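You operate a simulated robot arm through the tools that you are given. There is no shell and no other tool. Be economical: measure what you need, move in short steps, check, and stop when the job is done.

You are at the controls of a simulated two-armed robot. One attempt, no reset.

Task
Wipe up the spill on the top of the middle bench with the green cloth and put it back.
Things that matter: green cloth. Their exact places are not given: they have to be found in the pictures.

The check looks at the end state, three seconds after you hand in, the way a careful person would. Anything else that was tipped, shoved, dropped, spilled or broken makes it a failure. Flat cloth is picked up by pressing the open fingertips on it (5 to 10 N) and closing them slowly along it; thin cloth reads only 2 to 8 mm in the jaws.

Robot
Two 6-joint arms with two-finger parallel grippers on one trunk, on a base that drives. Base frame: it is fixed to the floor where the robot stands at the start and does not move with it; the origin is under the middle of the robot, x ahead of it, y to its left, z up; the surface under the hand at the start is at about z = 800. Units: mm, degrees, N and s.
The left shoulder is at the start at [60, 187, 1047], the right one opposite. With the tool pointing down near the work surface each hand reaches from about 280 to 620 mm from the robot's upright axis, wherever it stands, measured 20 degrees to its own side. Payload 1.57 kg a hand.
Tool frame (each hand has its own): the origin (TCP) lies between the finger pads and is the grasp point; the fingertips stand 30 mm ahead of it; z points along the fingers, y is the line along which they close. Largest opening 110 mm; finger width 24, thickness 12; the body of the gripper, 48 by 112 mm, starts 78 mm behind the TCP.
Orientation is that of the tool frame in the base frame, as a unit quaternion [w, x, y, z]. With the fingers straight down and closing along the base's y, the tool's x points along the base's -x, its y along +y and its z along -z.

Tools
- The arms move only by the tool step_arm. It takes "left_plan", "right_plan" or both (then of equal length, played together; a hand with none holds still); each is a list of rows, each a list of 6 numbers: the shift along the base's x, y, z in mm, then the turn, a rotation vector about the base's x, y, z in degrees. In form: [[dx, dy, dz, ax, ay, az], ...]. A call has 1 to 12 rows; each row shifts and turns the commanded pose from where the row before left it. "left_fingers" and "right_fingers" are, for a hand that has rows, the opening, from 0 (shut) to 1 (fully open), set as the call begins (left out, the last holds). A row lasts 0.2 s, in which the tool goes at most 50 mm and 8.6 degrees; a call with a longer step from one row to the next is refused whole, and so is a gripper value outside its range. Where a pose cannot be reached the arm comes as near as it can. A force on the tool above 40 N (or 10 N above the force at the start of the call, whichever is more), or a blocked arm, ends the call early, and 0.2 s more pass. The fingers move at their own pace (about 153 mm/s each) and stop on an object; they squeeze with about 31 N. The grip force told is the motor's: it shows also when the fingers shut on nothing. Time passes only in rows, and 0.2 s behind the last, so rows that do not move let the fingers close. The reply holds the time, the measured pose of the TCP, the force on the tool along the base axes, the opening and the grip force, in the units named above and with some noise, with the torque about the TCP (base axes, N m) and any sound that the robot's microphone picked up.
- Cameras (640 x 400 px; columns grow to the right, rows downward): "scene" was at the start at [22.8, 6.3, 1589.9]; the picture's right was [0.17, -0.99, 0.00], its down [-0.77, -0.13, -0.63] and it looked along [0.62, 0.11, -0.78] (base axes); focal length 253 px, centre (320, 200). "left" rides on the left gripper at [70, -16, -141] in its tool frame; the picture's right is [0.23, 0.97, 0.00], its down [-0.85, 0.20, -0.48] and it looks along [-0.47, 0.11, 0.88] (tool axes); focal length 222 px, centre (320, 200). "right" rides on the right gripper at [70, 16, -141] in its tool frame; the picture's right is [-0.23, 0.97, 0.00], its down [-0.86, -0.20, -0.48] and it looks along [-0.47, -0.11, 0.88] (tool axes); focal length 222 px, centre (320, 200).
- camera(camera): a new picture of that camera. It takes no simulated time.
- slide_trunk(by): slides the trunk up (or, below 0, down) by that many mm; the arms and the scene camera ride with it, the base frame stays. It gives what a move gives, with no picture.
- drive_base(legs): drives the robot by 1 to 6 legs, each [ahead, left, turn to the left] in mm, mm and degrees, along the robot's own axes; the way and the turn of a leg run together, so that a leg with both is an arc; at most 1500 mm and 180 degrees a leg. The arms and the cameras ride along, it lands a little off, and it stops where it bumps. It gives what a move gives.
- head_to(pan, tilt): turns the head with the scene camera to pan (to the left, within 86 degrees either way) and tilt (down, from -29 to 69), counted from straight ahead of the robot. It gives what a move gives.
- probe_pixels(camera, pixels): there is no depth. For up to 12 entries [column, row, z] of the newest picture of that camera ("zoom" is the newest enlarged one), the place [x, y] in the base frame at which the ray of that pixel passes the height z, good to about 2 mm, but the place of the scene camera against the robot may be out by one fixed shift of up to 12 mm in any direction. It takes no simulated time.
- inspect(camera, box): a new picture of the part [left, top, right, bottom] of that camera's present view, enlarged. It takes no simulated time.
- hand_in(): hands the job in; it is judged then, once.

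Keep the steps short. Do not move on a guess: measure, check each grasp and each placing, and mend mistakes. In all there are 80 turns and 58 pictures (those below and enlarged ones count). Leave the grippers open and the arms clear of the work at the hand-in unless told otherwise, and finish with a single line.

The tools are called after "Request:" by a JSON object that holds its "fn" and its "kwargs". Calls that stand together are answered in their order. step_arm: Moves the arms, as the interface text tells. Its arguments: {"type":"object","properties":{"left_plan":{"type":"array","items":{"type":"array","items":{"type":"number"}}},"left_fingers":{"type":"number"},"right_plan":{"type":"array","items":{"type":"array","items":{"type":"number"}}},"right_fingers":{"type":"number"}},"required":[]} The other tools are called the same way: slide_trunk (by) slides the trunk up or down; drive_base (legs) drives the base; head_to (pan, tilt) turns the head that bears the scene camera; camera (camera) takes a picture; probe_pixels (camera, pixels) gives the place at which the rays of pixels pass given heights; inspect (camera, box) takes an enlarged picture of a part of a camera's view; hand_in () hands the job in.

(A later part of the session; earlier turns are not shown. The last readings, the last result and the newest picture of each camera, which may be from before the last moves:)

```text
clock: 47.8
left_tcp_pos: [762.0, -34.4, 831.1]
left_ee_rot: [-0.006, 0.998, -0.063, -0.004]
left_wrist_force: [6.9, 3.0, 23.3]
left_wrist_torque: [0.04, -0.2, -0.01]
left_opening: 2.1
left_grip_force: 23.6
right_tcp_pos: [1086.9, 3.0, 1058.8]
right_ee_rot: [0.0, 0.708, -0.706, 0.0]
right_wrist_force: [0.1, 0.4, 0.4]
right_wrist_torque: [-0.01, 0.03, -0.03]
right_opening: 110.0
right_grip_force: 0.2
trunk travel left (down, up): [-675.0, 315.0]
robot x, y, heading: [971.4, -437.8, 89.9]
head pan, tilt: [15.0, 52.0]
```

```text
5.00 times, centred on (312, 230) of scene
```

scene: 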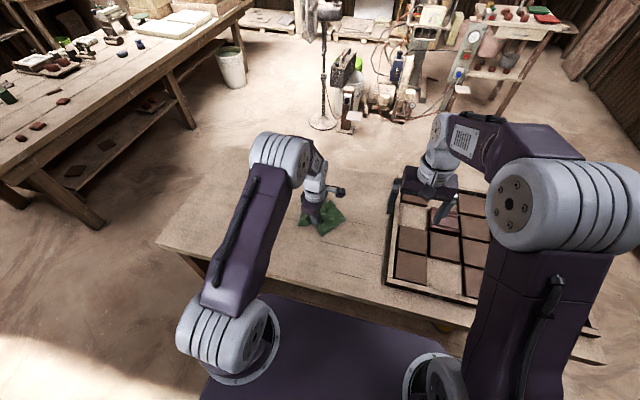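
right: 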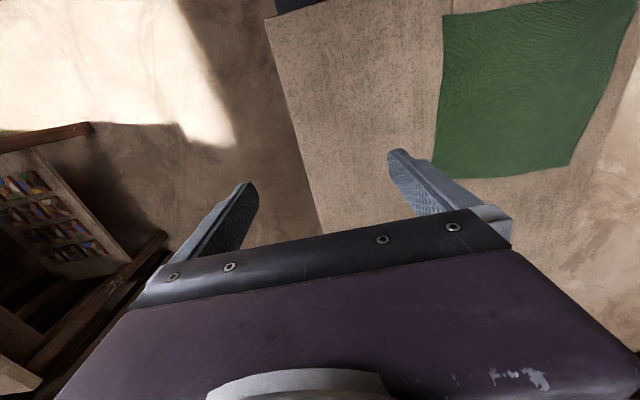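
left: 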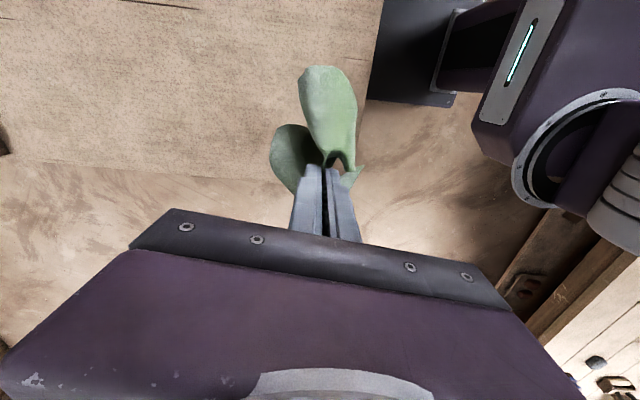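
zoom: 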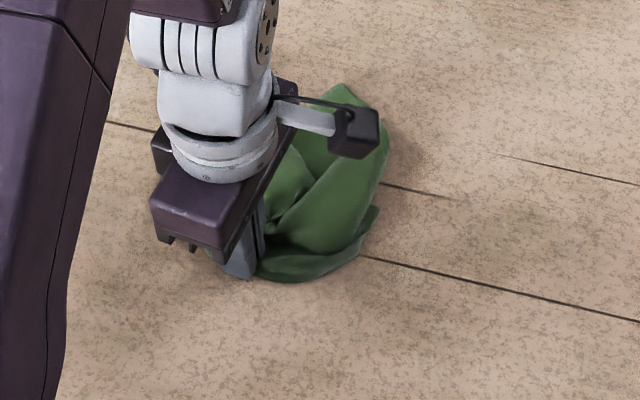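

Those passes are done. I'll lift the cloth away to the left and look for leftover glints.

Request:
{"fn": "step_arm", "kwargs": {"left_plan": [[0, 0, 30, 0, 0, 0], [0, 0, 45, 0, 0, 0], [0, 0, 45, 0, 0, 0], [0, 0, 45, 0, 0, 0], [0, 0, 45, 0, 0, 0], [0, 0, 45, 0, 0, 0], [-20, 0, 45, 0, 0, 0], [-20, 0, 45, 0, 0, 0], [-20, 0, 20, 0, 0, 0], [0, 0, 0, 0, 0, 0]]}}

Request:
{"fn": "inspect", "kwargs": {"camera": "scene", "box": [280, 220, 344, 260]}}

Request:
{"fn": "inspect", "kwargs": {"camera": "scene", "box": [230, 160, 390, 260]}}

```text
clock: 50.0
left_tcp_pos: [701.8, -35.2, 1195.7]
left_ee_rot: [-0.004, 0.998, -0.063, -0.003]
left_wrist_force: [-0.3, 1.7, -0.8]
left_wrist_torque: [-0.02, -0.01, -0.05]
left_opening: 2.2
left_grip_force: 23.8
right_tcp_pos: [1085.0, 5.6, 1058.9]
right_ee_rot: [0.0, 0.707, -0.707, -0.001]
right_wrist_force: [0.4, 0.5, -0.3]
right_wrist_torque: [-0.02, -0.01, 0.02]
right_opening: 110.0
right_grip_force: 0.1
trunk travel left (down, up): [-675.0, 315.0]
robot x, y, heading: [966.2, -437.2, 90.0]
head pan, tilt: [15.0, 52.0]
```

```text
10.00 times, centred on (312, 240) of scene
```

zoom: 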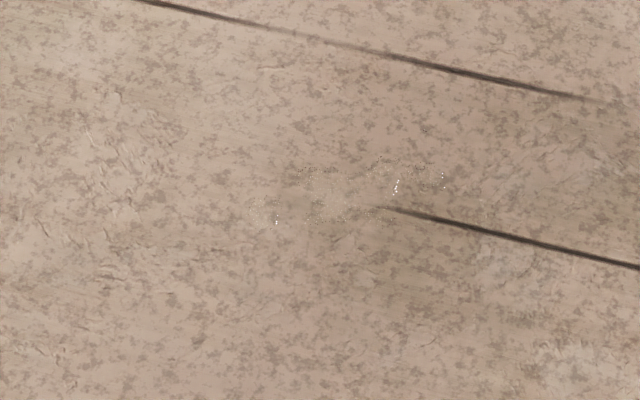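

```text
4.00 times, centred on (310, 210) of scene
```

zoom: 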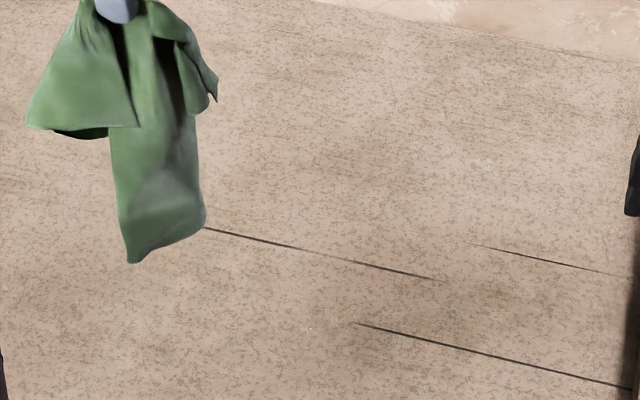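

Most of it is gone, but a thin crescent remains at scene px (305–325, 236–242). I'll probe it.

Request:
{"fn": "camera", "kwargs": {"camera": "scene"}}

Request:
{"fn": "probe_pixels", "kwargs": {"camera": "scene", "pixels": [[304.5, 241, 800], [311, 237, 800], [312, 242.5, 800], [319.7, 238.5, 800], [325, 237.5, 800], [318, 235.5, 800]]}}

```text
27 pictures are left
```

scene: 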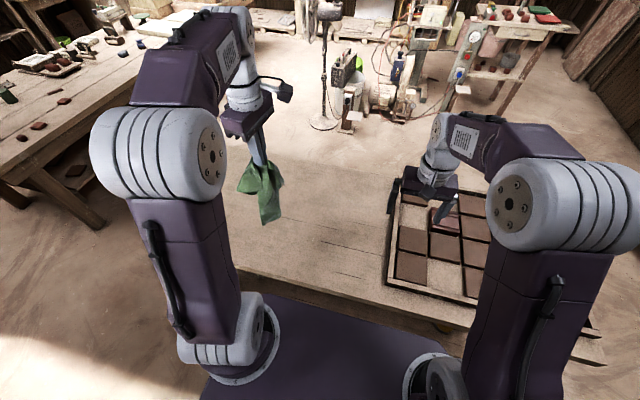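

```text
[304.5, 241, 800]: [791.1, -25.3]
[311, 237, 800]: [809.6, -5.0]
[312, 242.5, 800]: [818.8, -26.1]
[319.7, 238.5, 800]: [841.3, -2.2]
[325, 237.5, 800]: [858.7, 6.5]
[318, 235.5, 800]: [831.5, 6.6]
```

The remainder is at about x 785–858, y −35 to 0 after correction. I'll do another round: lower beyond it with the sheet trailing and zigzag over x 770–875.

Request:
{"fn": "step_arm", "kwargs": {"left_plan": [[24, 34, 0, 0, 0, 0], [24, 34, 0, 0, 0, 0], [24, 34, -40, 0, 0, 0], [26, 34, -46, 0, 0, 0], [0, -7, -35, 0, 0, 0], [0, -8, -35, 0, 0, 0], [0, -8, -35, 0, 0, 0], [0, -8, -35, 0, 0, 0], [0, -8, -35, 0, 0, 0], [0, -8, -35, 0, 0, 0], [0, -8, -35, 0, 0, 0], [0, -5, -20, 0, 0, 0]]}}

Request:
{"fn": "step_arm", "kwargs": {"left_plan": [[0, 0, -8, 0, 0, 0], [0, 0, -3, 0, 0, 0], [0, 0, 0, 0, 0, 0]]}}

```text
refused: row 3 steps farther than a row can; nothing moved
```

```text
clock: 50.8
left_tcp_pos: [700.6, -35.2, 1185.1]
left_ee_rot: [-0.003, 0.998, -0.063, -0.003]
left_wrist_force: [-0.3, -0.9, 0.5]
left_wrist_torque: [-0.03, 0.02, 0.01]
left_opening: 1.9
left_grip_force: 23.4
right_tcp_pos: [1086.0, 4.4, 1058.3]
right_ee_rot: [0.001, 0.708, -0.706, 0.0]
right_wrist_force: [0.4, -0.1, -0.5]
right_wrist_torque: [0.02, 0.01, 0.01]
right_opening: 110.1
right_grip_force: 0.1
trunk travel left (down, up): [-675.0, 315.0]
robot x, y, heading: [970.8, -437.4, 90.1]
head pan, tilt: [15.0, 52.0]
```

A row was too long, so I'll split the move.

Request:
{"fn": "step_arm", "kwargs": {"left_plan": [[24, 34, 0, 0, 0, 0], [24, 34, 0, 0, 0, 0], [24, 34, -20, 0, 0, 0], [26, 34, -20, 0, 0, 0], [0, 0, -35, 0, 0, 0], [0, -8, -35, 0, 0, 0], [0, -8, -35, 0, 0, 0], [0, -9, -35, 0, 0, 0], [0, -9, -35, 0, 0, 0], [0, -9, -35, 0, 0, 0], [0, -9, -35, 0, 0, 0], [0, -9, -35, 0, 0, 0]]}}

Request:
{"fn": "step_arm", "kwargs": {"left_plan": [[0, -5, -20, 0, 0, 0], [0, 0, -8, 0, 0, 0], [0, 0, 0, 0, 0, 0]]}}

```text
clock: 53.4
left_tcp_pos: [797.2, 40.0, 864.1]
left_ee_rot: [-0.005, 0.998, -0.063, -0.002]
left_wrist_force: [0.4, -0.3, 0.0]
left_wrist_torque: [-0.04, -0.03, -0.02]
left_opening: 2.0
left_grip_force: 23.8
right_tcp_pos: [1084.8, 4.6, 1058.0]
right_ee_rot: [0.0, 0.708, -0.706, -0.001]
right_wrist_force: [0.2, -0.4, -0.7]
right_wrist_torque: [0.02, 0.02, -0.01]
right_opening: 109.9
right_grip_force: 0.3
trunk travel left (down, up): [-675.0, 315.0]
robot x, y, heading: [969.7, -436.8, 90.0]
head pan, tilt: [15.0, 52.0]
```

```text
clock: 54.2
left_tcp_pos: [798.5, 35.6, 836.1]
left_ee_rot: [-0.005, 0.998, -0.063, -0.002]
left_wrist_force: [1.0, -0.3, 1.7]
left_wrist_torque: [-0.02, -0.03, -0.01]
left_opening: 2.1
left_grip_force: 24.2
right_tcp_pos: [1085.6, 5.0, 1057.8]
right_ee_rot: [0.0, 0.708, -0.706, 0.0]
right_wrist_force: [0.0, 0.3, 0.1]
right_wrist_torque: [-0.01, 0.01, 0.01]
right_opening: 109.8
right_grip_force: 0.1
trunk travel left (down, up): [-675.0, 315.0]
robot x, y, heading: [970.6, -434.7, 90.2]
head pan, tilt: [15.0, 52.0]
```

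Request:
{"fn": "step_arm", "kwargs": {"left_plan": [[0, 0, -2.5, 0, 0, 0], [0, 0, -2, 0, 0, 0], [0, 0, 0, 0, 0, 0]]}}

```text
clock: 55.0
left_tcp_pos: [798.8, 34.5, 832.9]
left_ee_rot: [-0.006, 0.998, -0.063, -0.002]
left_wrist_force: [-1.8, 1.8, 17.0]
left_wrist_torque: [0.03, 0.25, -0.01]
left_opening: 2.2
left_grip_force: 23.7
right_tcp_pos: [1086.5, 4.0, 1059.9]
right_ee_rot: [0.0, 0.708, -0.706, 0.0]
right_wrist_force: [1.2, -0.4, 0.4]
right_wrist_torque: [-0.01, -0.01, -0.01]
right_opening: 110.0
right_grip_force: 0.1
trunk travel left (down, up): [-675.0, 315.0]
robot x, y, heading: [968.0, -437.5, 90.0]
head pan, tilt: [15.0, 52.0]
```

Request:
{"fn": "step_arm", "kwargs": {"left_plan": [[24, -2, 0, 0, 0, 0], [24, -2, 0, 0, 0, 0], [24, -3, 0, 0, 0, 0], [-24, -4, 0, 0, 0, 0], [-24, -4, 0, 0, 0, 0], [-24, -4, 0, 0, 0, 0], [-24, -4, 0, 0, 0, 0], [24, -4, 0, 0, 0, 0], [24, -4, 0, 0, 0, 0], [24, -4, 0, 0, 0, 0], [24, -4, 0, 0, 0, 0], [0, 0, 0, 0, 0, 0]]}}

```text
clock: 57.6
left_tcp_pos: [870.3, -5.0, 832.7]
left_ee_rot: [-0.005, 0.998, -0.063, -0.002]
left_wrist_force: [-0.7, 0.2, 0.7]
left_wrist_torque: [-0.04, -0.01, 0.0]
left_opening: 2.0
left_grip_force: 24.1
right_tcp_pos: [1085.0, 5.6, 1058.3]
right_ee_rot: [0.0, 0.708, -0.706, 0.0]
right_wrist_force: [-0.8, 0.3, 0.0]
right_wrist_torque: [-0.01, 0.01, 0.04]
right_opening: 110.3
right_grip_force: 0.0
trunk travel left (down, up): [-675.0, 315.0]
robot x, y, heading: [969.4, -435.8, 89.7]
head pan, tilt: [15.0, 52.0]
```

The force fell to 0.7 N because the fingers slid off the fold. I'll press 2 mm deeper and sweep on.

Request:
{"fn": "step_arm", "kwargs": {"left_plan": [[0, 0, -2, 0, 0, 0], [-24, -3, 0, 0, 0, 0], [-24, -3, 0, 0, 0, 0], [-24, -3, 0, 0, 0, 0], [-24, -3, 0, 0, 0, 0], [24, -4, 0, 0, 0, 0], [24, -4, 0, 0, 0, 0], [24, -4, 0, 0, 0, 0], [24, -4, 0, 0, 0, 0], [0, 0, 0, 0, 0, 0]]}}

Request:
{"fn": "step_arm", "kwargs": {"left_plan": [[-24, -4, 0, 0, 0, 0], [-24, -4, 0, 0, 0, 0], [-24, -4, 0, 0, 0, 0], [-24, -4, 0, 0, 0, 0], [24, -5, 0, 0, 0, 0], [24, -5, 0, 0, 0, 0], [24, -5, 0, 0, 0, 0], [24, -5, 0, 0, 0, 0], [-24, -4, 0, 0, 0, 0], [-24, -4, 0, 0, 0, 0], [0, 0, 0, 0, 0, 0]]}}

Request:
{"fn": "inspect", "kwargs": {"camera": "scene", "box": [248, 190, 376, 270]}}

```text
clock: 59.0
left_tcp_pos: [790.6, -18.0, 831.6]
left_ee_rot: [-0.008, 0.998, -0.062, -0.003]
left_wrist_force: [-5.5, -2.0, 17.8]
left_wrist_torque: [-0.06, 0.28, -0.02]
left_opening: 1.8
left_grip_force: 23.8
right_tcp_pos: [1085.0, 3.6, 1059.2]
right_ee_rot: [-0.001, 0.708, -0.706, 0.0]
right_wrist_force: [0.9, -0.1, 0.7]
right_wrist_torque: [0.04, 0.02, -0.01]
right_opening: 110.3
right_grip_force: 0.1
trunk travel left (down, up): [-675.0, 315.0]
robot x, y, heading: [969.7, -440.2, 90.1]
head pan, tilt: [15.0, 52.0]
stopped in row 6 (left hand): the force on the tool passed its limit at 40 N (the readings are from after the stop); the commanded pose is now the measured one
```

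```text
clock: 60.3
left_tcp_pos: [720.2, -37.8, 831.6]
left_ee_rot: [-0.011, 0.998, -0.062, -0.004]
left_wrist_force: [-5.5, -3.9, 17.7]
left_wrist_torque: [-0.11, 0.25, 0.04]
left_opening: 1.9
left_grip_force: 23.6
right_tcp_pos: [1084.3, 4.2, 1058.0]
right_ee_rot: [0.0, 0.709, -0.705, -0.001]
right_wrist_force: [-0.4, 0.5, -0.8]
right_wrist_torque: [-0.01, 0.03, -0.01]
right_opening: 110.1
right_grip_force: 0.1
trunk travel left (down, up): [-675.0, 315.0]
robot x, y, heading: [969.5, -435.9, 90.3]
head pan, tilt: [15.0, 52.0]
stopped in row 6 (left hand): the force on the tool passed its limit at 43 N (the readings are from after the stop); the commanded pose is now the measured one
```

```text
5.00 times, centred on (312, 230) of scene
```

zoom: 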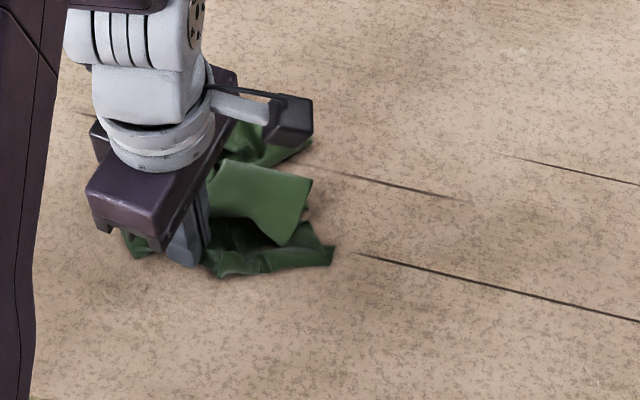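

I'll lift off toward −x and check what's left.

Request:
{"fn": "step_arm", "kwargs": {"left_plan": [[0, 0, 30, 0, 0, 0], [0, 0, 45, 0, 0, 0], [0, 0, 45, 0, 0, 0], [0, 0, 45, 0, 0, 0], [0, 0, 45, 0, 0, 0], [0, 0, 45, 0, 0, 0], [0, 0, 45, 0, 0, 0], [0, 0, 20, 0, 0, 0], [0, 0, 0, 0, 0, 0]]}}

Request:
{"fn": "inspect", "kwargs": {"camera": "scene", "box": [272, 215, 352, 265]}}

```text
clock: 62.3
left_tcp_pos: [720.3, -34.8, 1150.7]
left_ee_rot: [-0.01, 0.998, -0.062, -0.004]
left_wrist_force: [-0.7, 0.5, -0.8]
left_wrist_torque: [-0.01, 0.0, -0.05]
left_opening: 1.9
left_grip_force: 24.0
right_tcp_pos: [1085.3, 6.3, 1057.9]
right_ee_rot: [0.0, 0.709, -0.706, 0.0]
right_wrist_force: [-0.5, -0.2, -0.1]
right_wrist_torque: [0.02, 0.01, 0.01]
right_opening: 109.8
right_grip_force: 0.1
trunk travel left (down, up): [-675.0, 315.0]
robot x, y, heading: [967.7, -435.8, 90.4]
head pan, tilt: [15.0, 52.0]
```

```text
8.00 times, centred on (312, 240) of scene
```

zoom: 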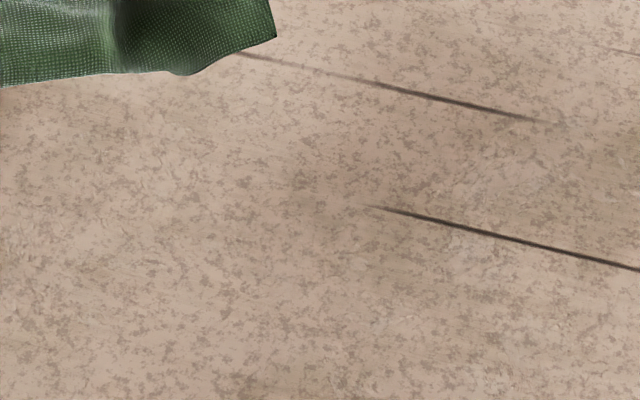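

No glints remain from this side. I'll raise the cloth, drive the route back, and check again from the front, where the spill showed best.

Request:
{"fn": "step_arm", "kwargs": {"left_plan": [[0, 0, 45, 0, 0, 0], [0, 0, 0, 0, 0, 0]]}}

Request:
{"fn": "drive_base", "kwargs": {"legs": [[-285, 0, 0], [0, 0, -90], [-966, 0, 0]]}}

```text
clock: 62.9
left_tcp_pos: [722.1, -35.9, 1195.3]
left_ee_rot: [-0.009, 0.998, -0.063, -0.004]
left_wrist_force: [0.1, -0.3, 0.5]
left_wrist_torque: [0.02, 0.03, 0.0]
left_opening: 1.9
left_grip_force: 23.8
right_tcp_pos: [1084.5, 4.8, 1057.6]
right_ee_rot: [0.0, 0.709, -0.705, 0.0]
right_wrist_force: [0.0, -0.1, 0.3]
right_wrist_torque: [0.0, -0.03, 0.0]
right_opening: 110.0
right_grip_force: 0.0
trunk travel left (down, up): [-675.0, 315.0]
robot x, y, heading: [971.9, -433.4, 90.2]
head pan, tilt: [15.0, 52.0]
```

```text
clock: 73.3
left_tcp_pos: [414.8, -469.1, 1195.6]
left_ee_rot: [0.009, -0.655, 0.756, -0.003]
left_wrist_force: [0.5, 0.6, 0.2]
left_wrist_torque: [-0.02, -0.02, 0.06]
left_opening: 2.1
left_grip_force: 23.6
right_tcp_pos: [448.8, -833.0, 1058.3]
right_ee_rot: [0.001, 0.008, 1.0, 0.0]
right_wrist_force: [-0.2, -0.6, 0.6]
right_wrist_torque: [-0.02, -0.01, 0.0]
right_opening: 110.0
right_grip_force: 0.1
trunk travel left (down, up): [-675.0, 315.0]
robot x, y, heading: [9.3, -709.5, -0.9]
head pan, tilt: [15.0, 52.0]
```

Request:
{"fn": "drive_base", "kwargs": {"legs": [[-20, 0, 0.9], [0, 711, 0], [10, 0, 0]]}}

Request:
{"fn": "head_to", "kwargs": {"pan": 0, "tilt": 40}}

Request:
{"fn": "camera", "kwargs": {"camera": "scene"}}

Request:
{"fn": "inspect", "kwargs": {"camera": "scene", "box": [280, 208, 360, 258]}}

```text
clock: 78.0
left_tcp_pos: [390.1, 260.7, 1196.3]
left_ee_rot: [0.01, -0.665, 0.747, -0.005]
left_wrist_force: [0.1, -1.2, 1.3]
left_wrist_torque: [0.03, -0.01, 0.03]
left_opening: 1.8
left_grip_force: 23.8
right_tcp_pos: [436.7, -102.7, 1059.8]
right_ee_rot: [0.001, -0.006, 1.0, 0.0]
right_wrist_force: [-0.2, -0.2, 0.6]
right_wrist_torque: [0.02, 0.01, 0.02]
right_opening: 109.9
right_grip_force: 0.1
trunk travel left (down, up): [-675.0, 315.0]
robot x, y, heading: [-3.6, 7.7, 0.9]
head pan, tilt: [15.0, 52.0]
```

```text
clock: 78.7
left_tcp_pos: [393.5, 260.2, 1195.4]
left_ee_rot: [0.008, -0.665, 0.747, -0.003]
left_wrist_force: [-0.5, 0.0, -0.7]
left_wrist_torque: [-0.02, -0.01, 0.05]
left_opening: 2.1
left_grip_force: 23.7
right_tcp_pos: [438.1, -101.5, 1057.8]
right_ee_rot: [0.0, -0.007, 1.0, 0.0]
right_wrist_force: [0.8, 0.0, -0.4]
right_wrist_torque: [-0.03, 0.01, 0.01]
right_opening: 110.3
right_grip_force: 0.0
trunk travel left (down, up): [-675.0, 315.0]
robot x, y, heading: [-8.8, 6.6, 1.0]
head pan, tilt: [0.0, 40.0]
```

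```text
24 pictures are left
```

scene: 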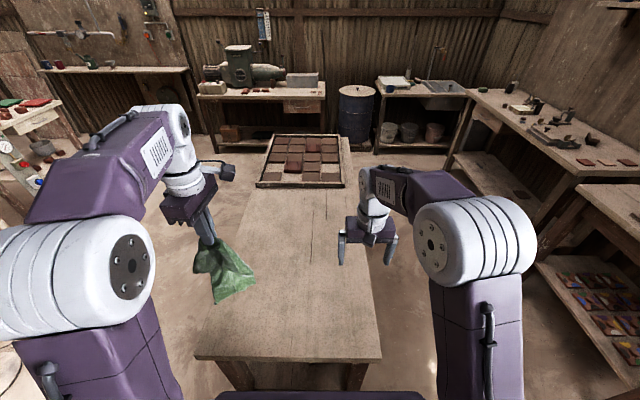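

```text
8.00 times, centred on (320, 233) of scene
```

zoom: 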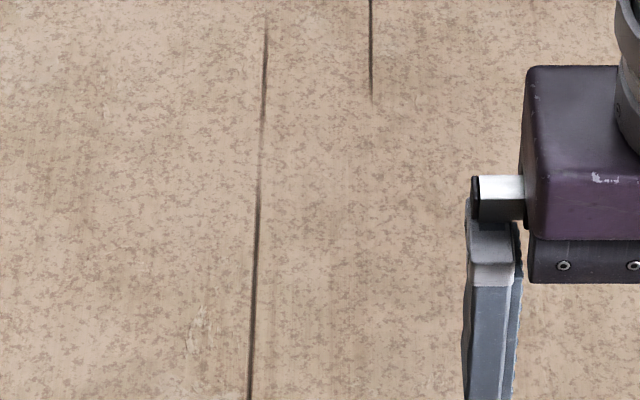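

The bench is clean with no glints left. To lay the cloth back I need the hand over the far edge (x≈600), so I'll tilt the fingers forward to gain reach.

Request:
{"fn": "step_arm", "kwargs": {"left_plan": [[26, -6, -6, 0, -5, 0], [26, -6, -6, 0, -5, 0], [26, -6, -6, 0, -5, 0], [26, -6, -6, 0, -5, 0], [26, -6, -6, 0, -5, 0], [26, -6, -6, 0, -5, 0], [26, -6, -6, 0, -5, 0], [26, -6, -6, 0, -5, 0], [0, 0, 0, 0, 0, 0], [0, 0, 0, 0, 0, 0]]}}

Request:
{"fn": "camera", "kwargs": {"camera": "scene"}}

```text
clock: 80.9
left_tcp_pos: [600.9, 210.1, 1145.7]
left_ee_rot: [0.264, -0.624, 0.698, -0.231]
left_wrist_force: [0.2, -0.5, -0.8]
left_wrist_torque: [0.0, 0.05, -0.03]
left_opening: 2.1
left_grip_force: 24.0
right_tcp_pos: [439.1, -101.4, 1056.6]
right_ee_rot: [0.0, -0.007, 1.0, 0.0]
right_wrist_force: [0.0, 0.3, -0.5]
right_wrist_torque: [0.02, -0.01, -0.03]
right_opening: 110.2
right_grip_force: 0.0
trunk travel left (down, up): [-675.0, 315.0]
robot x, y, heading: [-4.1, 8.7, 0.8]
head pan, tilt: [0.0, 40.0]
```

```text
22 pictures are left
```

scene: 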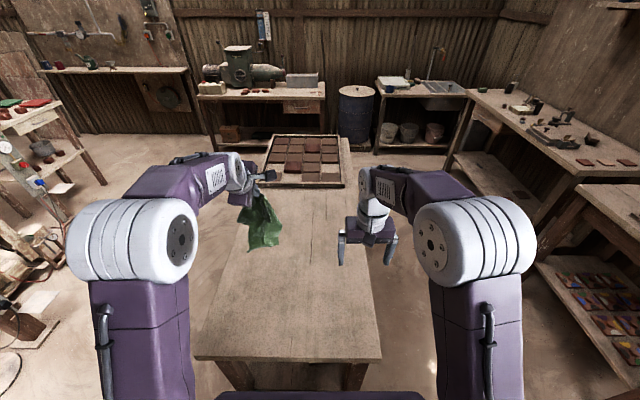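

The reach is good. I'll lower until the cloth's far edge touches, then lay it while drawing back and untilting.

Request:
{"fn": "step_arm", "kwargs": {"left_plan": [[0, 0, -25, 0, 0, 0], [0, 0, -30, 0, 0, 0], [0, 0, -20, 0, 0, 0], [0, 0, 0, 0, 0, 0]]}}

Request:
{"fn": "step_arm", "kwargs": {"left_plan": [[-18, 0, -20, 0, 3.5, 0], [-18, 0, -20, 0, 3.5, 0], [-18, 0, -20, 0, 3.5, 0], [-18, 0, -20, 0, 3.5, 0], [-19, 0, -20, 0, 3.5, 0], [-19, 0, -20, 0, 3.5, 0], [-19, 0, -20, 0, 3.5, 0], [-19, 0, -20, 0, 3.5, 0], [-19, 0, -20, 0, 3.5, 0], [-19, 0, -20, 0, 3.5, 0], [-19, 0, -15, 0, 3, 0], [-15, 0, -8, 0, 2, 0]]}}

Request:
{"fn": "head_to", "kwargs": {"pan": 10, "tilt": 58}}

Request:
{"fn": "camera", "kwargs": {"camera": "scene"}}

```text
clock: 81.9
left_tcp_pos: [600.5, 211.8, 1071.0]
left_ee_rot: [0.265, -0.624, 0.698, -0.231]
left_wrist_force: [-0.1, -0.7, -0.2]
left_wrist_torque: [-0.01, 0.02, 0.0]
left_opening: 2.0
left_grip_force: 23.5
right_tcp_pos: [438.2, -102.4, 1058.2]
right_ee_rot: [0.0, -0.008, 1.0, 0.0]
right_wrist_force: [0.2, 0.2, 0.7]
right_wrist_torque: [0.01, -0.01, -0.01]
right_opening: 110.4
right_grip_force: 0.2
trunk travel left (down, up): [-675.0, 315.0]
robot x, y, heading: [-0.9, 10.4, 0.9]
head pan, tilt: [0.0, 40.0]
```

```text
clock: 84.5
left_tcp_pos: [382.0, 213.7, 852.1]
left_ee_rot: [0.011, -0.665, 0.746, -0.005]
left_wrist_force: [0.6, 0.4, 0.0]
left_wrist_torque: [0.01, -0.05, 0.01]
left_opening: 2.2
left_grip_force: 23.2
right_tcp_pos: [437.5, -101.4, 1057.9]
right_ee_rot: [0.0, -0.007, 1.0, 0.001]
right_wrist_force: [-0.1, 0.3, -0.1]
right_wrist_torque: [0.01, 0.01, 0.03]
right_opening: 110.1
right_grip_force: 0.1
trunk travel left (down, up): [-675.0, 315.0]
robot x, y, heading: [-3.2, 9.7, 0.9]
head pan, tilt: [0.0, 40.0]
```

```text
clock: 85.3
left_tcp_pos: [380.6, 214.0, 851.8]
left_ee_rot: [0.009, -0.665, 0.747, -0.005]
left_wrist_force: [-1.2, 0.3, 0.1]
left_wrist_torque: [0.03, 0.0, 0.0]
left_opening: 2.2
left_grip_force: 23.5
right_tcp_pos: [438.4, -101.9, 1057.6]
right_ee_rot: [0.0, -0.007, 1.0, 0.0]
right_wrist_force: [-0.6, 0.0, 0.0]
right_wrist_torque: [0.01, 0.03, -0.02]
right_opening: 109.9
right_grip_force: 0.1
trunk travel left (down, up): [-675.0, 315.0]
robot x, y, heading: [-1.6, 8.0, 0.5]
head pan, tilt: [10.0, 58.0]
```

```text
21 pictures are left
```

scene: 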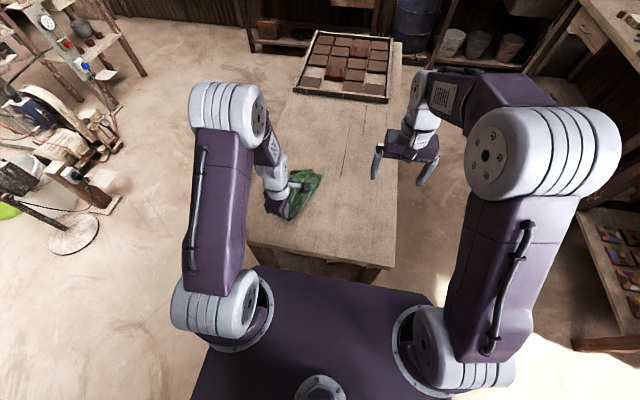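

I'll finish lowering, draw back a little, and look closely.

Request:
{"fn": "step_arm", "kwargs": {"left_plan": [[-5, 0, -8, 0, 0, 0], [-5, 0, -6, 0, 0, 0], [0, 0, 0, 0, 0, 0]]}}

Request:
{"fn": "inspect", "kwargs": {"camera": "scene", "box": [232, 155, 360, 235]}}

Request:
{"fn": "camera", "kwargs": {"camera": "left"}}

```text
clock: 86.2
left_tcp_pos: [370.4, 214.4, 835.8]
left_ee_rot: [0.01, -0.666, 0.746, -0.004]
left_wrist_force: [-1.6, 0.3, 5.9]
left_wrist_torque: [0.0, 0.03, 0.03]
left_opening: 1.8
left_grip_force: 23.2
right_tcp_pos: [437.1, -101.9, 1058.0]
right_ee_rot: [0.0, -0.007, 1.0, 0.0]
right_wrist_force: [-0.1, 0.0, 0.0]
right_wrist_torque: [-0.02, 0.03, -0.02]
right_opening: 110.0
right_grip_force: 0.2
trunk travel left (down, up): [-675.0, 315.0]
robot x, y, heading: [-6.1, 7.0, 0.9]
head pan, tilt: [10.0, 58.0]
```

```text
5.00 times, centred on (296, 195) of scene
```

zoom: 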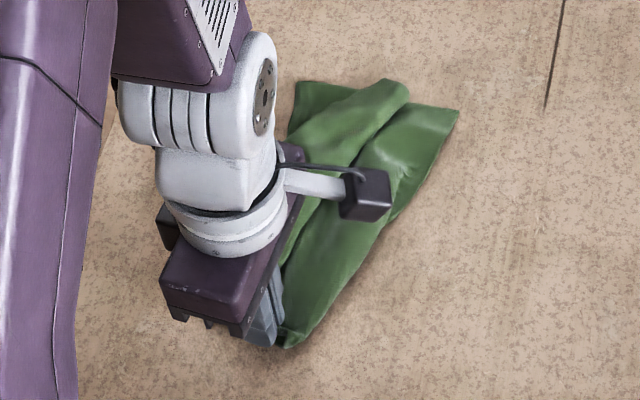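

```text
19 pictures are left
```

left: 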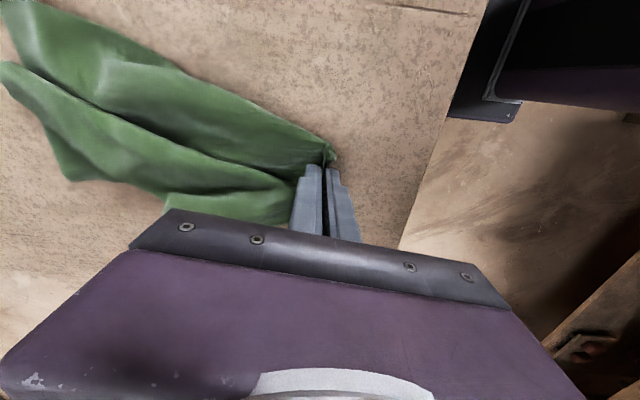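

The cloth is back in its place but gathered. I'll release it slowly, rise clear, and look at how it lies.

Request:
{"fn": "step_arm", "kwargs": {"left_plan": [[0, 0, 0, 0, 0, 0], [0, 0, 0, 0, 0, 0]], "left_fingers": 0.25}}

Request:
{"fn": "step_arm", "kwargs": {"left_plan": [[0, 0, 20, 0, 0, 0], [0, 0, 40, 0, 0, 0], [0, 0, 45, 0, 0, 0], [0, 0, 45, 0, 0, 0], [0, 40, 20, 0, 0, 0], [0, 45, 0, 0, 0, 0], [0, 45, 0, 0, 0, 0], [-10, 0, 0, 0, 0, 0]]}}

Request:
{"fn": "inspect", "kwargs": {"camera": "scene", "box": [232, 155, 360, 235]}}

```text
clock: 86.8
left_tcp_pos: [369.9, 214.6, 836.5]
left_ee_rot: [0.01, -0.665, 0.747, -0.005]
left_wrist_force: [0.6, -0.8, 0.1]
left_wrist_torque: [0.02, 0.02, -0.01]
left_opening: 27.4
left_grip_force: 0.1
right_tcp_pos: [438.5, -101.4, 1058.4]
right_ee_rot: [-0.001, -0.007, 1.0, 0.0]
right_wrist_force: [-0.5, 0.3, 0.2]
right_wrist_torque: [0.0, 0.02, 0.0]
right_opening: 110.1
right_grip_force: 0.1
trunk travel left (down, up): [-675.0, 315.0]
robot x, y, heading: [-3.3, 10.8, 0.7]
head pan, tilt: [10.0, 58.0]
```

```text
clock: 88.5
left_tcp_pos: [358.6, 341.0, 1007.9]
left_ee_rot: [0.01, -0.665, 0.747, -0.004]
left_wrist_force: [-0.2, -0.7, -0.2]
left_wrist_torque: [-0.02, 0.02, 0.02]
left_opening: 27.5
left_grip_force: 0.1
right_tcp_pos: [438.1, -102.6, 1058.3]
right_ee_rot: [0.0, -0.007, 1.0, 0.0]
right_wrist_force: [0.2, -0.2, -0.2]
right_wrist_torque: [-0.03, 0.0, -0.03]
right_opening: 110.0
right_grip_force: 0.1
trunk travel left (down, up): [-675.0, 315.0]
robot x, y, heading: [-5.4, 12.8, 0.8]
head pan, tilt: [10.0, 58.0]
```

```text
5.00 times, centred on (296, 195) of scene
```

zoom: 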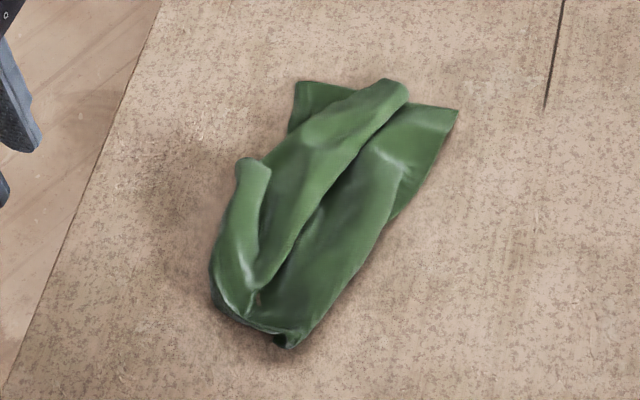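

Request:
{"fn": "probe_pixels", "kwargs": {"camera": "zoom", "pixels": [[295, 82, 802], [405, 85, 802], [460, 108, 802], [290, 348, 802], [212, 290, 802], [245, 158, 810], [330, 215, 802], [395, 215, 802], [260, 300, 810]]}}

```text
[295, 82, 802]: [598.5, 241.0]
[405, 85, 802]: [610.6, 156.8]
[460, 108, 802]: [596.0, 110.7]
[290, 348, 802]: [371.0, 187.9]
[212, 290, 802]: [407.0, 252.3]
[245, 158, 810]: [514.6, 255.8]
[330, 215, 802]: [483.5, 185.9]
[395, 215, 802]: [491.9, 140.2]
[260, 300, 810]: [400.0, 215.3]
```

The cloth lies on its old spot (x 365–610, centre about (485,190)), but the near corners are folded forward. The near-left corner is the flap tip at about (507,258). I'll pinch that flap and fold it back out to its original corner near (365,335). First I'll turn the hand and hover.

Request:
{"fn": "step_arm", "kwargs": {"left_plan": [[14, -8.3, -8, 0, 0, -8.3], [14, -8.3, -8, 0, 0, -8.3], [14, -8.3, -8, 0, 0, -8.3], [14, -8.3, -8, 0, 0, -8.3], [14, -8.3, -8, 0, 0, -8.3], [14, -8.3, -8, 0, 0, -8.3], [14, -8.3, -8, 0, 0, -8.3], [14, -8.3, -8, 0, 0, -8.3], [14, -8.3, -8, 0, 0, -8.3], [14, -8.3, -8, 0, 0, -8.3], [0, 0, 0, 0, 0, 0]], "left_fingers": 0.5}}

Request:
{"fn": "camera", "kwargs": {"camera": "left"}}

```text
clock: 91.0
left_tcp_pos: [498.6, 258.0, 924.3]
left_ee_rot: [0.004, -0.001, 1.0, -0.01]
left_wrist_force: [0.2, 0.5, 0.0]
left_wrist_torque: [-0.02, -0.01, 0.01]
left_opening: 55.2
left_grip_force: 0.0
right_tcp_pos: [436.6, -101.8, 1057.5]
right_ee_rot: [0.0, -0.007, 1.0, -0.001]
right_wrist_force: [-0.4, 0.6, -0.5]
right_wrist_torque: [0.01, -0.02, 0.02]
right_opening: 110.3
right_grip_force: 0.0
trunk travel left (down, up): [-675.0, 315.0]
robot x, y, heading: [-6.0, 10.3, 0.8]
head pan, tilt: [10.0, 58.0]
```

```text
17 pictures are left
```

left: 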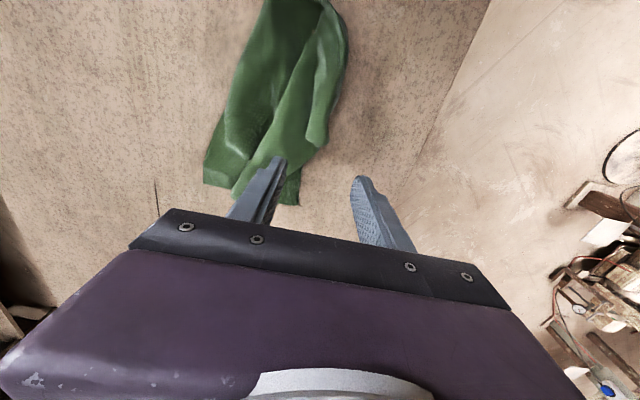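

Request:
{"fn": "probe_pixels", "kwargs": {"camera": "left", "pixels": [[318, 146, 820], [318, 120, 820], [330, 90, 820], [305, 110, 815], [296, 205, 802], [205, 183, 802], [238, 202, 810]]}}

```text
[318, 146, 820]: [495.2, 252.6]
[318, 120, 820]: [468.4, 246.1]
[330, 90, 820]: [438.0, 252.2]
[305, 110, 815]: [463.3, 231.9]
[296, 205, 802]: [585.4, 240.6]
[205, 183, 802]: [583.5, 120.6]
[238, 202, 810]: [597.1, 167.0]
```

The flap tip is at x≈495, spanning y 232–262. I'll shift to (480,248) and descend astride it.

Request:
{"fn": "step_arm", "kwargs": {"left_plan": [[-19, -10, -30, 0, 0, 0], [0, 0, -30, 0, 0, 0], [0, 0, -20, 0, 0, 0], [0, 0, -6, 0, 0, 0], [0, 0, 0, 0, 0, 0]]}}

Request:
{"fn": "step_arm", "kwargs": {"left_plan": [[0, 0, 0, 0, 0, 0], [0, 0, 0, 0, 0, 0]], "left_fingers": 0.2}}

Request:
{"fn": "step_arm", "kwargs": {"left_plan": [[0, 0, 0, 0, 0, 0], [0, 0, 0, 0, 0, 0], [0, 0, 0, 0, 0, 0]], "left_fingers": 0.0}}

Request:
{"fn": "camera", "kwargs": {"camera": "left"}}

```text
clock: 92.2
left_tcp_pos: [480.2, 250.0, 839.5]
left_ee_rot: [0.005, -0.003, 1.0, -0.009]
left_wrist_force: [-0.4, -0.9, 0.2]
left_wrist_torque: [0.02, -0.02, 0.01]
left_opening: 54.9
left_grip_force: 0.0
right_tcp_pos: [437.9, -101.9, 1058.3]
right_ee_rot: [0.001, -0.007, 1.0, 0.001]
right_wrist_force: [-0.3, -0.1, -0.7]
right_wrist_torque: [0.0, 0.04, -0.03]
right_opening: 110.0
right_grip_force: 0.2
trunk travel left (down, up): [-675.0, 315.0]
robot x, y, heading: [-1.9, 9.9, 0.8]
head pan, tilt: [10.0, 58.0]
```

```text
clock: 92.8
left_tcp_pos: [481.3, 249.7, 840.0]
left_ee_rot: [0.004, -0.004, 1.0, -0.009]
left_wrist_force: [0.6, -0.5, 0.7]
left_wrist_torque: [0.01, -0.02, 0.0]
left_opening: 21.9
left_grip_force: 0.0
right_tcp_pos: [438.6, -102.7, 1057.8]
right_ee_rot: [0.0, -0.007, 1.0, 0.0]
right_wrist_force: [1.0, 0.3, 0.7]
right_wrist_torque: [-0.01, 0.02, 0.02]
right_opening: 109.9
right_grip_force: 0.1
trunk travel left (down, up): [-675.0, 315.0]
robot x, y, heading: [-5.3, 9.4, 1.1]
head pan, tilt: [10.0, 58.0]
```

```text
clock: 93.5
left_tcp_pos: [481.4, 250.1, 839.5]
left_ee_rot: [0.004, -0.003, 1.0, -0.01]
left_wrist_force: [1.1, 0.6, -0.3]
left_wrist_torque: [-0.02, -0.01, -0.01]
left_opening: 2.2
left_grip_force: 23.2
right_tcp_pos: [437.5, -101.8, 1057.1]
right_ee_rot: [0.002, -0.007, 1.0, 0.001]
right_wrist_force: [0.4, -1.4, 0.4]
right_wrist_torque: [-0.01, 0.02, 0.01]
right_opening: 109.8
right_grip_force: 0.0
trunk travel left (down, up): [-675.0, 315.0]
robot x, y, heading: [-6.6, 8.1, 0.8]
head pan, tilt: [10.0, 58.0]
```

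```text
16 pictures are left
```

left: 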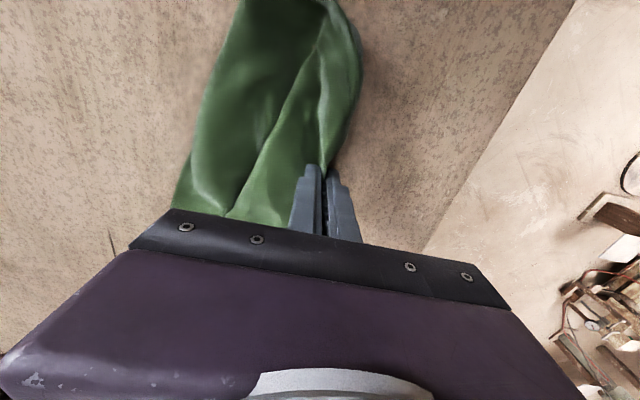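

The flap is held at 2.2 mm. I'll lift it slightly and swing it out to the near-left corner position.

Request:
{"fn": "step_arm", "kwargs": {"left_plan": [[0, 5, 25, 0, 0, 0], [-5, 20, 20, 0, 0, 0], [-20, 25, 0, 0, 0, 0], [-25, 20, 0, 0, 0, 0], [-25, 10, 0, 0, 0, 0], [-20, 0, -10, 0, 0, 0], [-10, 0, -15, 0, 0, 0], [0, 3, -15, 0, 0, 0], [0, 3, -7, 0, 0, 0], [0, 0, 0, 0, 0, 0]]}}

Request:
{"fn": "inspect", "kwargs": {"camera": "scene", "box": [232, 155, 360, 235]}}

```text
clock: 95.8
left_tcp_pos: [376.5, 334.3, 836.0]
left_ee_rot: [0.004, -0.003, 1.0, -0.01]
left_wrist_force: [0.9, 0.0, -0.2]
left_wrist_torque: [-0.01, -0.01, -0.03]
left_opening: 1.9
left_grip_force: 23.6
right_tcp_pos: [438.3, -102.3, 1058.0]
right_ee_rot: [-0.001, -0.006, 1.0, 0.0]
right_wrist_force: [0.5, 0.1, 0.6]
right_wrist_torque: [-0.03, 0.0, -0.01]
right_opening: 110.0
right_grip_force: 0.1
trunk travel left (down, up): [-675.0, 315.0]
robot x, y, heading: [-3.2, 7.5, 0.7]
head pan, tilt: [10.0, 58.0]
```

```text
5.00 times, centred on (296, 195) of scene
```

zoom: 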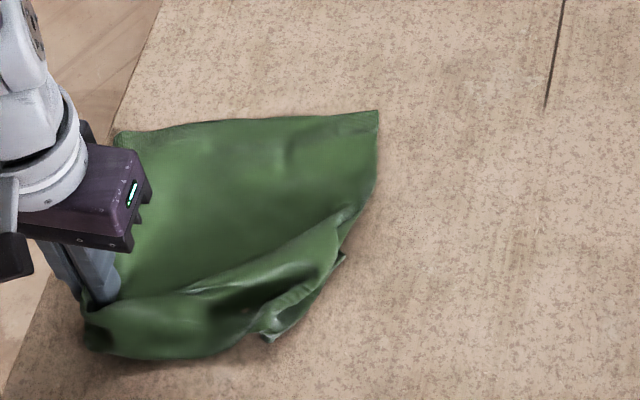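

That spread very well. Now the near-right part is folded over at zoom (265,335)–(340,258). I'll release the left hand, retreat, and measure.

Request:
{"fn": "step_arm", "kwargs": {"left_plan": [[0, 0, 0, 0, 0, 0], [0, 0, 0, 0, 0, 0], [0, 0, 25, 0, 0, 0], [0, 0, 45, 0, 0, 0], [0, 0, 45, 0, 0, 0], [0, 20, 45, 0, 0, 0], [0, 30, 30, 0, 0, 0]], "left_fingers": 0.25}}

Request:
{"fn": "inspect", "kwargs": {"camera": "scene", "box": [232, 155, 360, 235]}}

Request:
{"fn": "probe_pixels", "kwargs": {"camera": "zoom", "pixels": [[117, 135, 802], [378, 110, 802], [90, 340, 805], [340, 258, 805], [265, 335, 805], [340, 220, 810], [250, 265, 810], [235, 345, 805]]}}

```text
clock: 97.3
left_tcp_pos: [377.1, 387.5, 1026.3]
left_ee_rot: [0.004, -0.004, 1.0, -0.01]
left_wrist_force: [0.2, 1.1, 0.8]
left_wrist_torque: [0.01, 0.01, 0.02]
left_opening: 27.5
left_grip_force: 0.0
right_tcp_pos: [437.5, -101.0, 1057.9]
right_ee_rot: [0.0, -0.007, 1.0, 0.0]
right_wrist_force: [0.2, 0.5, -0.3]
right_wrist_torque: [-0.02, 0.01, 0.01]
right_opening: 110.1
right_grip_force: 0.0
trunk travel left (down, up): [-675.0, 315.0]
robot x, y, heading: [-3.1, 8.5, 0.5]
head pan, tilt: [10.0, 58.0]
```

```text
5.00 times, centred on (296, 195) of scene
```

zoom: 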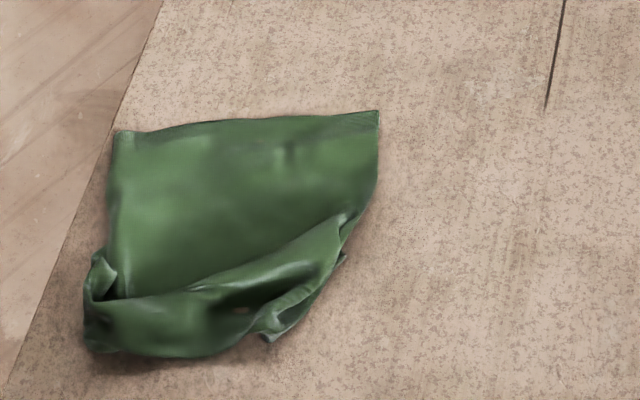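

```text
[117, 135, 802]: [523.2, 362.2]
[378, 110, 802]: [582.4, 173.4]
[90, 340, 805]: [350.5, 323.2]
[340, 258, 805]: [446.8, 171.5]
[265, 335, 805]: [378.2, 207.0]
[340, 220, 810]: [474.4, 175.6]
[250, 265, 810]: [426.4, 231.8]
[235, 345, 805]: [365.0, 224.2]
```

A strip along the near edge is turned over, with its right corner at about (470,177). I'll bring the right hand over it for a close look.

Request:
{"fn": "step_arm", "kwargs": {"right_plan": [[4, 45, -10, 0, 0, 0], [4, 45, -10, 0, 0, 0], [4, 45, -10, 0, 0, 0], [4, 45, -20, 0, 0, 0], [4, 45, -20, 0, 0, 0], [4, 45, -20, 0, 0, 0], [3, 8, -20, 0, 0, 0], [0, 0, 0, 0, 0, 0]], "right_fingers": 0.45}}

Request:
{"fn": "camera", "kwargs": {"camera": "right"}}

```text
clock: 99.2
left_tcp_pos: [377.4, 388.0, 1027.7]
left_ee_rot: [0.004, -0.003, 1.0, -0.01]
left_wrist_force: [0.6, 0.1, 0.0]
left_wrist_torque: [0.02, -0.01, 0.05]
left_opening: 27.7
left_grip_force: 0.1
right_tcp_pos: [463.6, 177.2, 948.2]
right_ee_rot: [0.0, -0.007, 1.0, 0.0]
right_wrist_force: [0.7, 0.9, 0.0]
right_wrist_torque: [0.02, 0.02, 0.02]
right_opening: 49.5
right_grip_force: 0.0
trunk travel left (down, up): [-675.0, 315.0]
robot x, y, heading: [-6.3, 9.5, 1.1]
head pan, tilt: [10.0, 58.0]
```

```text
13 pictures are left
```

right: 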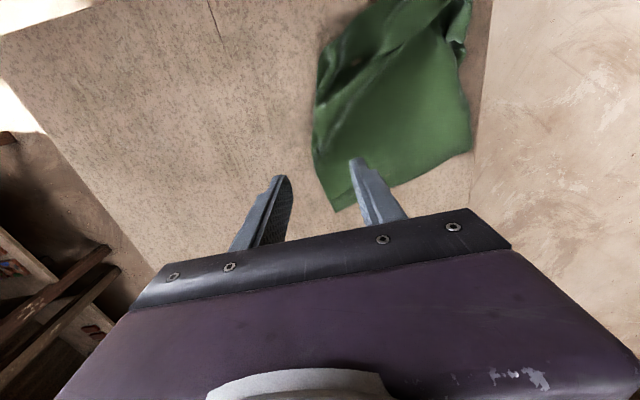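

Request:
{"fn": "inspect", "kwargs": {"camera": "right", "box": [280, 0, 488, 130]}}

Request:
{"fn": "probe_pixels", "kwargs": {"camera": "right", "pixels": [[335, 210, 802], [315, 125, 802], [317, 60, 805], [470, 150, 802], [330, 40, 805], [318, 90, 812]]}}

```text
3.08 times, centred on (384, 65) of right
```

zoom: 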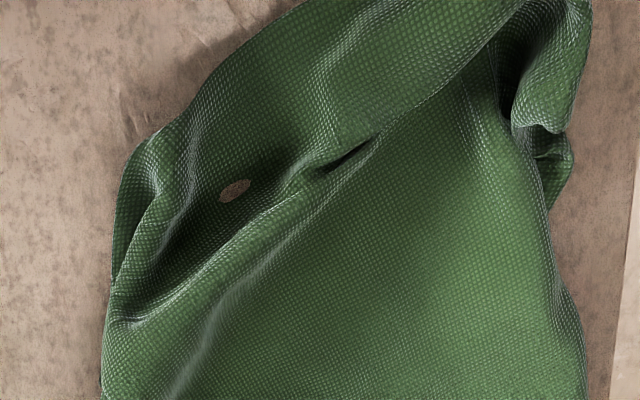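

```text
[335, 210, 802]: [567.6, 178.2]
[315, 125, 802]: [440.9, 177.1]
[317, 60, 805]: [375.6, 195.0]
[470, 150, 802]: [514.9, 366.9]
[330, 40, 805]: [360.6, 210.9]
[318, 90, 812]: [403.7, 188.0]
```

The near-right part is pleated, and its outer fold is at about (376,197). I'll pinch there with the right hand: approach (380,205) with one finger outside the cloth.

Request:
{"fn": "step_arm", "kwargs": {"right_plan": [[-30, 10, 0, 0, 0, 0], [-30, 10, -10, 0, 0, 0], [-24, 8, -30, 0, 0, 0], [0, 0, -35, 0, 0, 0], [0, 0, -30, 0, 0, 0], [0, 0, -6, 0, 0, 0], [0, 0, 0, 0, 0, 0]]}}

Request:
{"fn": "step_arm", "kwargs": {"right_plan": [[0, 0, -2, 0, 0, 0], [0, 0, -2, 0, 0, 0], [0, 0, 0, 0, 0, 0]], "right_fingers": 0.35}}

```text
clock: 100.8
left_tcp_pos: [378.5, 388.0, 1026.3]
left_ee_rot: [0.004, -0.004, 1.0, -0.01]
left_wrist_force: [0.5, 0.0, 1.0]
left_wrist_torque: [0.0, 0.0, -0.03]
left_opening: 27.4
left_grip_force: 0.2
right_tcp_pos: [379.3, 202.7, 837.7]
right_ee_rot: [0.0, -0.007, 1.0, -0.001]
right_wrist_force: [-0.1, -0.6, -0.2]
right_wrist_torque: [0.01, -0.03, -0.03]
right_opening: 49.4
right_grip_force: 0.0
trunk travel left (down, up): [-675.0, 315.0]
robot x, y, heading: [-1.3, 4.3, 0.8]
head pan, tilt: [10.0, 58.0]
```

```text
clock: 101.5
left_tcp_pos: [377.1, 388.6, 1026.2]
left_ee_rot: [0.004, -0.003, 1.0, -0.009]
left_wrist_force: [-0.9, 0.3, -0.5]
left_wrist_torque: [0.0, 0.03, -0.04]
left_opening: 27.3
left_grip_force: 0.1
right_tcp_pos: [379.9, 204.0, 833.6]
right_ee_rot: [0.0, -0.007, 1.0, 0.0]
right_wrist_force: [0.2, -0.1, 0.1]
right_wrist_torque: [0.03, -0.01, -0.01]
right_opening: 38.2
right_grip_force: 0.1
trunk travel left (down, up): [-675.0, 315.0]
robot x, y, heading: [-3.5, 3.7, 0.8]
head pan, tilt: [10.0, 58.0]
```

Close slowly, then pull low toward the near-right corner.

Request:
{"fn": "step_arm", "kwargs": {"right_plan": [[0, 0, 0, 0, 0, 0], [0, 0, 0, 0, 0, 0]], "right_fingers": 0.15}}

Request:
{"fn": "step_arm", "kwargs": {"right_plan": [[0, 0, 0, 0, 0, 0], [0, 0, 0, 0, 0, 0], [0, 0, 0, 0, 0, 0]], "right_fingers": 0.0}}

Request:
{"fn": "step_arm", "kwargs": {"right_plan": [[0, -5, 12, 0, 0, 0], [-5, -20, 8, 0, 0, 0], [-5, -20, 0, 0, 0, 0], [-5, -20, 0, 0, 0, 0], [-5, -20, -4, 0, 0, 0], [-5, -15, -8, 0, 0, 0], [0, 0, 0, 0, 0, 0]]}}

Request:
{"fn": "inspect", "kwargs": {"camera": "scene", "box": [232, 155, 360, 235]}}

```text
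clock: 102.2
left_tcp_pos: [378.3, 387.6, 1027.1]
left_ee_rot: [0.005, -0.004, 1.0, -0.009]
left_wrist_force: [0.0, -0.7, -0.1]
left_wrist_torque: [-0.04, -0.02, 0.02]
left_opening: 27.3
left_grip_force: 0.1
right_tcp_pos: [380.0, 204.9, 832.2]
right_ee_rot: [0.0, -0.008, 1.0, 0.001]
right_wrist_force: [0.2, 0.4, -0.1]
right_wrist_torque: [0.02, 0.0, -0.01]
right_opening: 16.2
right_grip_force: 0.1
trunk travel left (down, up): [-675.0, 315.0]
robot x, y, heading: [-6.6, 10.6, 1.0]
head pan, tilt: [10.0, 58.0]
```

```text
clock: 103.0
left_tcp_pos: [377.1, 386.5, 1025.5]
left_ee_rot: [0.005, -0.004, 1.0, -0.009]
left_wrist_force: [-0.4, -0.2, 0.2]
left_wrist_torque: [0.0, -0.01, 0.0]
left_opening: 27.4
left_grip_force: 0.2
right_tcp_pos: [380.1, 203.5, 833.5]
right_ee_rot: [0.0, -0.007, 1.0, 0.0]
right_wrist_force: [1.1, -0.9, 2.1]
right_wrist_torque: [-0.01, 0.02, 0.03]
right_opening: 2.6
right_grip_force: 23.8
trunk travel left (down, up): [-675.0, 315.0]
robot x, y, heading: [-4.3, 8.7, 0.5]
head pan, tilt: [10.0, 58.0]
```

```text
clock: 104.5
left_tcp_pos: [377.5, 387.2, 1026.8]
left_ee_rot: [0.004, -0.003, 1.0, -0.01]
left_wrist_force: [0.3, -0.4, -0.5]
left_wrist_torque: [0.03, 0.0, 0.01]
left_opening: 27.4
left_grip_force: 0.1
right_tcp_pos: [355.8, 103.8, 840.7]
right_ee_rot: [0.0, -0.007, 1.0, 0.0]
right_wrist_force: [0.5, 1.0, 0.1]
right_wrist_torque: [0.01, 0.01, 0.02]
right_opening: 2.6
right_grip_force: 23.9
trunk travel left (down, up): [-675.0, 315.0]
robot x, y, heading: [-5.5, 6.6, 0.6]
head pan, tilt: [10.0, 58.0]
```

```text
5.00 times, centred on (296, 195) of scene
```

zoom: 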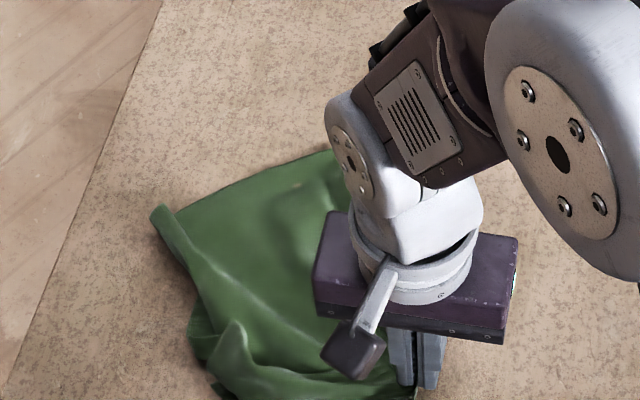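

The sheet moved with it, so the far edge is now too near. I'll keep the near-right hold as an anchor and stretch with the left hand from the far-left corner at zoom (155,210).

Request:
{"fn": "probe_pixels", "kwargs": {"camera": "zoom", "pixels": [[155, 210, 810], [160, 225, 810], [190, 245, 812], [330, 152, 802], [205, 340, 805], [235, 330, 820]]}}

Request:
{"fn": "step_arm", "kwargs": {"left_plan": [[24, -20, -10, 0, 0, 0], [24, -20, -10, 0, 0, 0], [24, -20, -20, 0, 0, 0], [20, -15, -30, 0, 0, 0], [0, 0, -30, 0, 0, 0], [0, 0, 0, 0, 0, 0]], "left_fingers": 0.4}}

Request:
{"fn": "camera", "kwargs": {"camera": "left"}}

```text
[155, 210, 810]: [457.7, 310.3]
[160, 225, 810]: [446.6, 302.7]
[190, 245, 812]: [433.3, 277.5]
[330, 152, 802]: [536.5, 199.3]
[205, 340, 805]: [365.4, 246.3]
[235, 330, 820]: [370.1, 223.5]
```

```text
clock: 106.0
left_tcp_pos: [469.6, 310.5, 929.1]
left_ee_rot: [0.004, -0.004, 1.0, -0.01]
left_wrist_force: [-0.6, 0.6, 0.4]
left_wrist_torque: [0.02, -0.01, -0.01]
left_opening: 43.8
left_grip_force: 0.1
right_tcp_pos: [355.5, 103.1, 841.2]
right_ee_rot: [-0.001, -0.007, 1.0, 0.0]
right_wrist_force: [0.0, 0.7, 0.1]
right_wrist_torque: [0.0, -0.02, -0.01]
right_opening: 2.2
right_grip_force: 23.3
trunk travel left (down, up): [-675.0, 315.0]
robot x, y, heading: [-6.4, 9.9, 1.2]
head pan, tilt: [10.0, 58.0]
```

```text
10 pictures are left
```

left: 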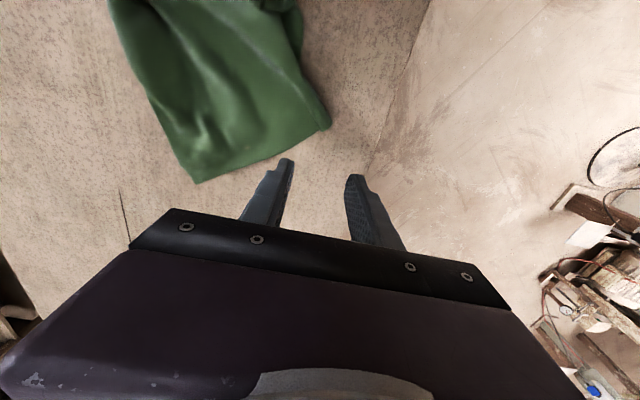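

Request:
{"fn": "probe_pixels", "kwargs": {"camera": "left", "pixels": [[329, 126, 806], [325, 110, 812], [310, 125, 806], [196, 182, 803]]}}

```text
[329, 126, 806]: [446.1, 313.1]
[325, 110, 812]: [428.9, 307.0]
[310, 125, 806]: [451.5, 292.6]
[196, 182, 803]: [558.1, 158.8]
```

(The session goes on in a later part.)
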